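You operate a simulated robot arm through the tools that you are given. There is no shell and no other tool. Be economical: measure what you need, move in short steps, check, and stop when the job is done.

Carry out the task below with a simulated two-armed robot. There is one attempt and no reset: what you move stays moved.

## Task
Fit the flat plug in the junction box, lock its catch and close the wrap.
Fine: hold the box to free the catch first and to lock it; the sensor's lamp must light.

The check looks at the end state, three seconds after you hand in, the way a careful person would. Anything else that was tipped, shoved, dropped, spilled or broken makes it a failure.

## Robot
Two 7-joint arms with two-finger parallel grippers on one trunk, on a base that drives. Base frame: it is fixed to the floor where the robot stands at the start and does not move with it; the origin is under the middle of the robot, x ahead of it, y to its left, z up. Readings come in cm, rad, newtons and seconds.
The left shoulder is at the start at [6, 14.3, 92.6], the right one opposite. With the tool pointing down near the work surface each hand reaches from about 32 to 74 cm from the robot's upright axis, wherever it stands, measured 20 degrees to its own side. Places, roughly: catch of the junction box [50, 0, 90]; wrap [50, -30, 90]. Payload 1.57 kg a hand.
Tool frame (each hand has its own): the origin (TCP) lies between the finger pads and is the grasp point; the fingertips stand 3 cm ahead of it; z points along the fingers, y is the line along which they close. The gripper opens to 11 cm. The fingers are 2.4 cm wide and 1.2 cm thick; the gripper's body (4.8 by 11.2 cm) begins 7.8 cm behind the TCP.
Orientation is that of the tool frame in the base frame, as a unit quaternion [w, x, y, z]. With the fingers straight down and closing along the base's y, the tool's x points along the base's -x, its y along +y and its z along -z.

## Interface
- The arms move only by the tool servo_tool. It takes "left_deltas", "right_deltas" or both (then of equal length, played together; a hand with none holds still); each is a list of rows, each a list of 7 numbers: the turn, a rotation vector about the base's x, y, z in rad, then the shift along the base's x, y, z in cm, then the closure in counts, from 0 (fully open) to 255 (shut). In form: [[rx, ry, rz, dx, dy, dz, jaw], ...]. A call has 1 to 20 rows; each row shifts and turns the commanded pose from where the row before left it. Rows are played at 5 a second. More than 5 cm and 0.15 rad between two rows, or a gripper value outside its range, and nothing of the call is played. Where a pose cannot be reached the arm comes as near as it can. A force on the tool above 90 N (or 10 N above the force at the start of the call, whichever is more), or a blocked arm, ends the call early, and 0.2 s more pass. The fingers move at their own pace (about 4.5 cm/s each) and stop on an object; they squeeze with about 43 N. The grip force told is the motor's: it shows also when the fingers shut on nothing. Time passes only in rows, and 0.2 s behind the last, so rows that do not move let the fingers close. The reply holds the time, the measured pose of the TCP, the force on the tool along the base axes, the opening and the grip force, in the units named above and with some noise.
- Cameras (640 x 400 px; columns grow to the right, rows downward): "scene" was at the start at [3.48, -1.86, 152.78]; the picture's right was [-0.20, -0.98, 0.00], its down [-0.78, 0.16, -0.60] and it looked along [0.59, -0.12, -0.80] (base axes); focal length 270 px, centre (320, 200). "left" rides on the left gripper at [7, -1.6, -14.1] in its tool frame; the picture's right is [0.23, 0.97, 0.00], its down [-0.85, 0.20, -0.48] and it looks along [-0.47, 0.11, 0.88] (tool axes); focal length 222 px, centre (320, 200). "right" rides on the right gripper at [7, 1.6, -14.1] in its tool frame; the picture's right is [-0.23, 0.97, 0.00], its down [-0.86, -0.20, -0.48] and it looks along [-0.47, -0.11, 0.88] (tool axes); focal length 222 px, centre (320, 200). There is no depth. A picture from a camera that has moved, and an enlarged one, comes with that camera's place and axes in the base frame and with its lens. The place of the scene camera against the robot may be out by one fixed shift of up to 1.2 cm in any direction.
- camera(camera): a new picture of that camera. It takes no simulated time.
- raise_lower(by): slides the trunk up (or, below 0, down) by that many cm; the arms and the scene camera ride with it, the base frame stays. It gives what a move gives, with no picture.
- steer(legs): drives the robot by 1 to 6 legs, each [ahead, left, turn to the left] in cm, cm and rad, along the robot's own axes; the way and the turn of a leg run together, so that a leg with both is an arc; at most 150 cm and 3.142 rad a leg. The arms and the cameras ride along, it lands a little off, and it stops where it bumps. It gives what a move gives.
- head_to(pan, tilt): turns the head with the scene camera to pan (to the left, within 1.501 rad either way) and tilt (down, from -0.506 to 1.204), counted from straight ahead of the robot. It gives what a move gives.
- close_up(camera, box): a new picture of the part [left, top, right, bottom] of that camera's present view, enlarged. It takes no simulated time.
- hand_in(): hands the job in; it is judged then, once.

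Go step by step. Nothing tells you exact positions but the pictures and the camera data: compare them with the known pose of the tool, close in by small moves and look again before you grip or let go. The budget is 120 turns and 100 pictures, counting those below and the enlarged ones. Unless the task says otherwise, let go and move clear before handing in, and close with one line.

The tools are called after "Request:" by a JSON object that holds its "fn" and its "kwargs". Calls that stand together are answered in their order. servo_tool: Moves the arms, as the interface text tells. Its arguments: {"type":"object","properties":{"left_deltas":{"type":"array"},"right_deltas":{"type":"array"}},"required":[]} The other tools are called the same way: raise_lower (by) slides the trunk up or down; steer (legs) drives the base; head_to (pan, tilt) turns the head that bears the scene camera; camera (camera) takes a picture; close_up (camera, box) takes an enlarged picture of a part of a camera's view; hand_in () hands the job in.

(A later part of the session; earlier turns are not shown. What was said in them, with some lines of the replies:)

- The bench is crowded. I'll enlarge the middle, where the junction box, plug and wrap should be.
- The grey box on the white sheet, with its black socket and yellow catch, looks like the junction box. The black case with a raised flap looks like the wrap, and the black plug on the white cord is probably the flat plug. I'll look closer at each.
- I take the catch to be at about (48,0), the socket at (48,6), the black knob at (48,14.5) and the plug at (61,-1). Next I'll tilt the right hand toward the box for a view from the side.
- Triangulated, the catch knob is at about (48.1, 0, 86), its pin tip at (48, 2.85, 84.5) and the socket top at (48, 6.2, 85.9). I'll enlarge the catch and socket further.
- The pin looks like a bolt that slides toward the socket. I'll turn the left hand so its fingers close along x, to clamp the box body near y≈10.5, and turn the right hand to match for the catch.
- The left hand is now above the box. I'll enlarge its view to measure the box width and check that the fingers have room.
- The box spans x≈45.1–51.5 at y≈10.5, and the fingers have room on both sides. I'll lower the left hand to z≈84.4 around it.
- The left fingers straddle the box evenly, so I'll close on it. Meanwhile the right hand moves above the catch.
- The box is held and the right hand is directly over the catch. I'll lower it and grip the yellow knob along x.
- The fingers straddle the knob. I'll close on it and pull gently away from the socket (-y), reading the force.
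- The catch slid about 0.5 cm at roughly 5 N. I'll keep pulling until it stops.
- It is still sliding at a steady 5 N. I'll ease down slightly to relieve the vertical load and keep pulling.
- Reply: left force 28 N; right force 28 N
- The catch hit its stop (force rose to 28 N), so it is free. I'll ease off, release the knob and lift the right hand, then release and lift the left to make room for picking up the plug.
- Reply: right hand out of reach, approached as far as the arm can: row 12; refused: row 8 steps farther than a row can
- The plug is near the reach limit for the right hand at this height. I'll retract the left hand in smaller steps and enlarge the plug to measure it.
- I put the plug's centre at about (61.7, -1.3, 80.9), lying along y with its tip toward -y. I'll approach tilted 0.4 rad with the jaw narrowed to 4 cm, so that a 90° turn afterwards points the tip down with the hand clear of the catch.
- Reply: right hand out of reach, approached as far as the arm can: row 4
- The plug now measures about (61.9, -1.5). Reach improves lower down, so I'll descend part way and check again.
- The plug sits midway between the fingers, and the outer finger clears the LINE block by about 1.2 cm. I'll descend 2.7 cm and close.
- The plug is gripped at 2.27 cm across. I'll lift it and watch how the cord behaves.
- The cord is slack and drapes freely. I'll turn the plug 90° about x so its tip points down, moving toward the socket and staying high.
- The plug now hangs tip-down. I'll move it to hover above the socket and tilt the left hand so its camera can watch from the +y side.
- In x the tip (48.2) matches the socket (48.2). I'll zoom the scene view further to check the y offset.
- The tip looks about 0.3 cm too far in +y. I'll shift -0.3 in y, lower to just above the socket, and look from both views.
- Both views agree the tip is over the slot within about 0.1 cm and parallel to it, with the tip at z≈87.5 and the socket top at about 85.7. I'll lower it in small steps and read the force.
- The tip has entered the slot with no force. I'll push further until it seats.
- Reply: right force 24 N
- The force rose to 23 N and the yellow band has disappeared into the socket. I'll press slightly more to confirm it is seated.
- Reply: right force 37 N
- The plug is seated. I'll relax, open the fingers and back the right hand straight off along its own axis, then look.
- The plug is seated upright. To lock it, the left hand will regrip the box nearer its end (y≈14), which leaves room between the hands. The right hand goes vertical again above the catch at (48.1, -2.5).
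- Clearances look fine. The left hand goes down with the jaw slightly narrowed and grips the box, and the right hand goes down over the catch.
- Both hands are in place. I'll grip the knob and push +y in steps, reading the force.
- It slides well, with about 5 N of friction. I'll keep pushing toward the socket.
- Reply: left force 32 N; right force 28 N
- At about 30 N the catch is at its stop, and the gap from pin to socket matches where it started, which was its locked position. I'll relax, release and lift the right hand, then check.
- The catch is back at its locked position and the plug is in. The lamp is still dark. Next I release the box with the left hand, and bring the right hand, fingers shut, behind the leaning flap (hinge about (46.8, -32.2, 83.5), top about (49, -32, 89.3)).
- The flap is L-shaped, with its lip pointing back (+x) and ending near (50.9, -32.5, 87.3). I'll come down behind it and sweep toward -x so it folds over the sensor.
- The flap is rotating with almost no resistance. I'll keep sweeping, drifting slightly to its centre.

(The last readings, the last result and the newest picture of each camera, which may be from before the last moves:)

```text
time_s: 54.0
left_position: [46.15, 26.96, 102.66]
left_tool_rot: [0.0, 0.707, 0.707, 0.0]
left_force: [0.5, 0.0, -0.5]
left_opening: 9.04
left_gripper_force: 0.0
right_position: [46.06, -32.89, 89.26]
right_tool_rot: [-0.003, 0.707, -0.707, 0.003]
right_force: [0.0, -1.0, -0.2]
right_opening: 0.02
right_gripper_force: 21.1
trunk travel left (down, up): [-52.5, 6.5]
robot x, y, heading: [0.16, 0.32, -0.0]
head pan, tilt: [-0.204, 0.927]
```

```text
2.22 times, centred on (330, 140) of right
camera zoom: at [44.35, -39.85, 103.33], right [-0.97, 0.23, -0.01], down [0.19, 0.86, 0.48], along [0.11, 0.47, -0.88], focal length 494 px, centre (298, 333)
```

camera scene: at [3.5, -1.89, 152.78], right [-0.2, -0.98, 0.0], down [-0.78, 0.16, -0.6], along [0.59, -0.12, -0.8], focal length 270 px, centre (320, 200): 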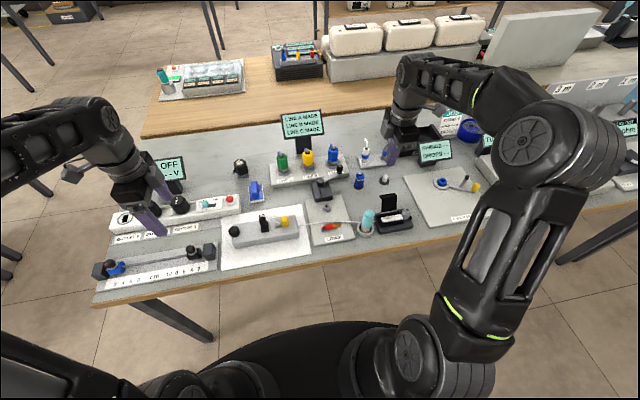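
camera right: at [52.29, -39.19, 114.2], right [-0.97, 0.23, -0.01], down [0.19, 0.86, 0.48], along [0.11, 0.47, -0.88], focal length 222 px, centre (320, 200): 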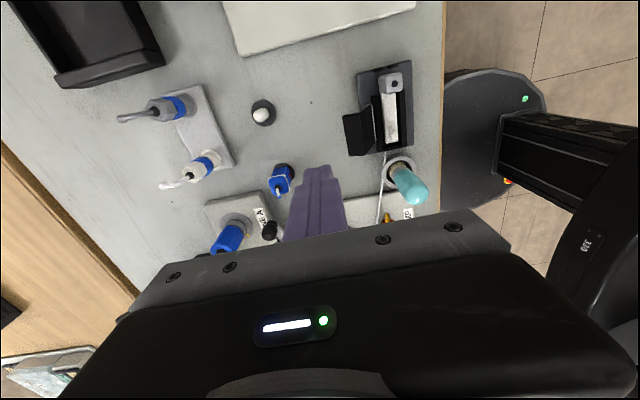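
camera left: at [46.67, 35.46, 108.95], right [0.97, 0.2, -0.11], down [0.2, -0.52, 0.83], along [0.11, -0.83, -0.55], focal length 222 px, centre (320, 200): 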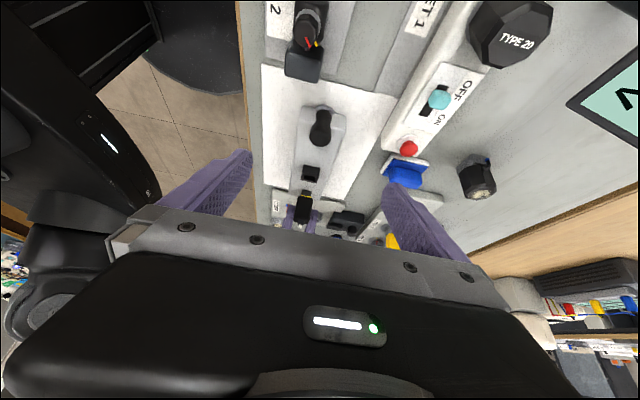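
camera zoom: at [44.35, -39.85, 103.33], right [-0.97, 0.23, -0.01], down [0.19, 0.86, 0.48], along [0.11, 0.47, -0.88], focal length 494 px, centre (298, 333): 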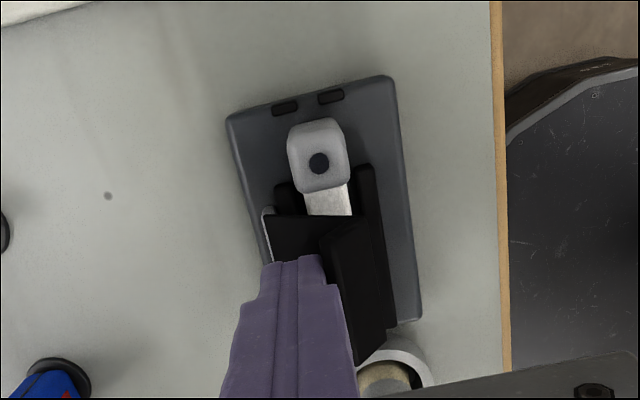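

The flap is most of the way over. I'll keep sweeping, then press down on it.

Request:
{"fn": "servo_tool", "kwargs": {"right_deltas": [[0, 0, 0, -0.5, 0, 0, 255], [0, 0, 0, -0.5, 0, -0.2, 255], [0, 0, 0, -0.4, 0, -0.3, 255], [0, 0, 0, -0.3, 0, -0.3, 255], [0, 0, 0, 0, 0, -0.3, 255], [0, 0, 0, 0, 0, 0, 255]]}}

Request:
{"fn": "close_up", "kwargs": {"camera": "scene", "box": [340, 165, 436, 235]}}

```text
time_s: 55.4
left_position: [46.31, 26.95, 102.6]
left_tool_rot: [0.0, 0.708, 0.706, 0.0]
left_force: [0.6, 0.4, 0.0]
left_opening: 9.01
left_gripper_force: 0.1
right_position: [44.4, -32.95, 88.14]
right_tool_rot: [-0.003, 0.708, -0.707, 0.003]
right_force: [0.5, -0.6, 0.5]
right_opening: 0.0
right_gripper_force: 21.1
trunk travel left (down, up): [-52.5, 6.5]
robot x, y, heading: [-0.06, 0.04, -0.001]
head pan, tilt: [-0.204, 0.927]
```

```text
5.71 times, centred on (388, 200) of scene
camera zoom: at [3.47, -1.86, 152.78], right [-0.2, -0.98, 0.0], down [-0.78, 0.16, -0.6], along [0.59, -0.12, -0.8], focal length 1541 px, centre (-69, 200)
```

zoom: 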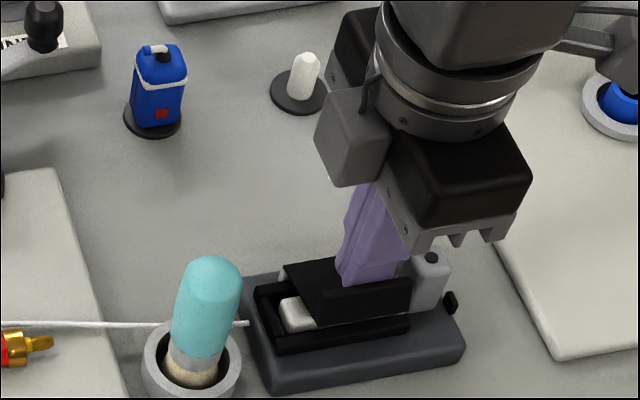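

Request:
{"fn": "servo_tool", "kwargs": {"right_deltas": [[0, 0, 0, -0.2, 0, -0.3, 255], [0, 0, 0, 0, 0, -0.3, 255], [0, 0, 0, 0, 0, -0.2, 255], [0, 0, 0, 0, 0, -0.2, 255], [0, 0, 0, 0, 0, 0, 255]]}}

Request:
{"fn": "close_up", "kwargs": {"camera": "scene", "box": [348, 185, 428, 235]}}

```text
time_s: 56.6
left_position: [46.21, 26.98, 102.61]
left_tool_rot: [0.0, 0.707, 0.708, 0.0]
left_force: [0.2, -0.1, 0.2]
left_opening: 9.03
left_gripper_force: 0.1
right_position: [44.22, -32.81, 87.21]
right_tool_rot: [-0.002, 0.707, -0.707, 0.003]
right_force: [0.6, 0.7, 0.8]
right_opening: 0.01
right_gripper_force: 21.6
trunk travel left (down, up): [-52.5, 6.5]
robot x, y, heading: [-0.35, -0.28, -0.004]
head pan, tilt: [-0.204, 0.927]
```

```text
8.00 times, centred on (388, 210) of scene
camera zoom: at [3.48, -1.86, 152.78], right [-0.2, -0.98, 0.0], down [-0.78, 0.16, -0.6], along [0.59, -0.12, -0.8], focal length 2158 px, centre (-224, 120)
```

zoom: 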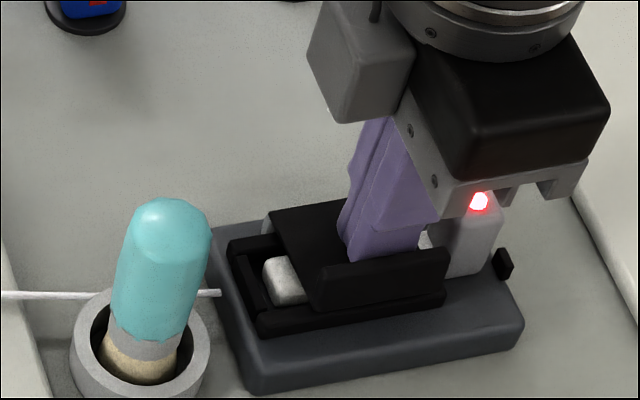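

The lamp is lit. I'll press the flap fully down until I feel resistance.

Request:
{"fn": "servo_tool", "kwargs": {"right_deltas": [[0, 0, 0, 0, 0, -0.2, 255], [0, 0, 0, 0, 0, -0.2, 255], [0, 0, 0, 0, 0, -0.1, 255], [0, 0, 0, 0, 0, 0, 255]]}}

Request:
{"fn": "close_up", "kwargs": {"camera": "scene", "box": [348, 185, 428, 235]}}

```text
time_s: 57.6
left_position: [46.25, 27.05, 102.72]
left_tool_rot: [0.001, 0.708, 0.707, 0.0]
left_force: [1.1, 0.3, -0.7]
left_opening: 9.01
left_gripper_force: 0.0
right_position: [44.27, -32.79, 86.66]
right_tool_rot: [-0.003, 0.708, -0.706, 0.003]
right_force: [-1.5, 0.4, 4.6]
right_opening: 0.0
right_gripper_force: 21.3
trunk travel left (down, up): [-52.5, 6.5]
robot x, y, heading: [-0.37, 0.25, 0.003]
head pan, tilt: [-0.204, 0.927]
```

```text
8.00 times, centred on (388, 210) of scene
camera zoom: at [3.42, -1.83, 152.79], right [-0.2, -0.98, 0.0], down [-0.78, 0.16, -0.6], along [0.59, -0.12, -0.8], focal length 2158 px, centre (-224, 120)
```

zoom: 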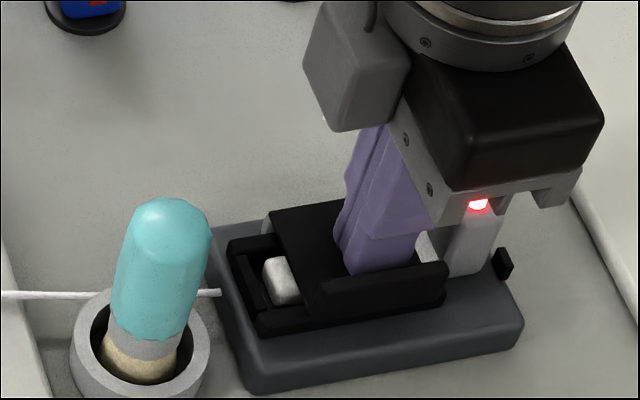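

Contact is firm. One more light press, then I'll lift straight up and look.

Request:
{"fn": "servo_tool", "kwargs": {"right_deltas": [[0, 0, 0, 0, 0, -0.2, 255], [0, 0, 0, 0, 0, 0, 255], [0, 0, 0, 0, 0, 0.4, 255], [0, 0, 0, 0, 0, 3, 255], [0, 0, 0, 0, 0, 4, 255], [0, 0, 0, 2, 0, 4, 255], [0, 0, 0, 3, -2, 2, 255], [0, 0, 0, 3, -2, 0, 255], [0, 0, 0, 0, -3, 0, 255], [0, 0, 0, 0, 0, 0, 255], [0, 0, 0, 0, 0, 0, 255]]}}

Request:
{"fn": "close_up", "kwargs": {"camera": "scene", "box": [348, 185, 428, 235]}}

Request:
{"fn": "close_up", "kwargs": {"camera": "scene", "box": [180, 130, 420, 280]}}

```text
time_s: 60.0
left_position: [46.22, 26.89, 102.52]
left_tool_rot: [0.0, 0.708, 0.706, 0.001]
left_force: [0.2, -1.0, -0.9]
left_opening: 9.04
left_gripper_force: 0.1
right_position: [51.76, -39.8, 99.73]
right_tool_rot: [-0.003, 0.708, -0.706, 0.002]
right_force: [0.0, -0.3, -1.3]
right_opening: 0.0
right_gripper_force: 21.1
trunk travel left (down, up): [-52.5, 6.5]
robot x, y, heading: [-0.08, -0.01, 0.001]
head pan, tilt: [-0.204, 0.927]
```

```text
8.00 times, centred on (388, 210) of scene
camera zoom: at [3.46, -1.88, 152.78], right [-0.2, -0.98, 0.0], down [-0.78, 0.16, -0.6], along [0.59, -0.12, -0.8], focal length 2158 px, centre (-224, 120)
```

zoom: 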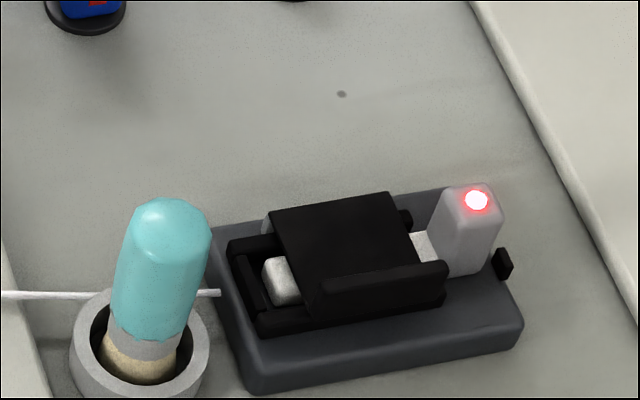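

```text
2.67 times, centred on (300, 205) of scene
camera zoom: at [3.46, -1.88, 152.78], right [-0.2, -0.98, 0.0], down [-0.78, 0.16, -0.6], along [0.59, -0.12, -0.8], focal length 719 px, centre (373, 187)
```

zoom: 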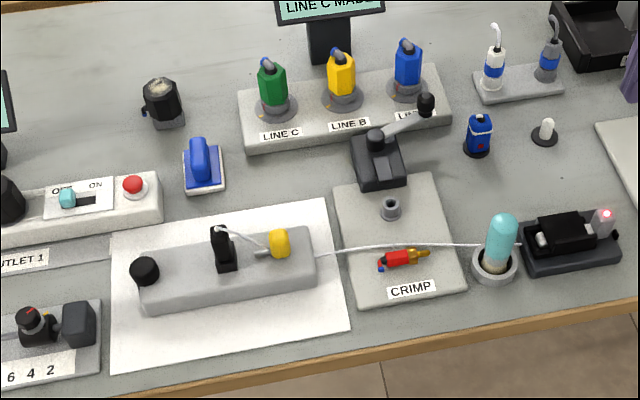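

The plug is seated, the catch is back at its locked stop, the wrap lies flat over the sensor and the lamp is lit. Nothing else looks moved, and both hands are clear, so I'm handing in.

Request:
{"fn": "hand_in", "kwargs": {}}

```text
The job is handed in.
```

The flat plug is in the junction box with its catch locked, the wrap is closed, and the sensor's lamp is lit.
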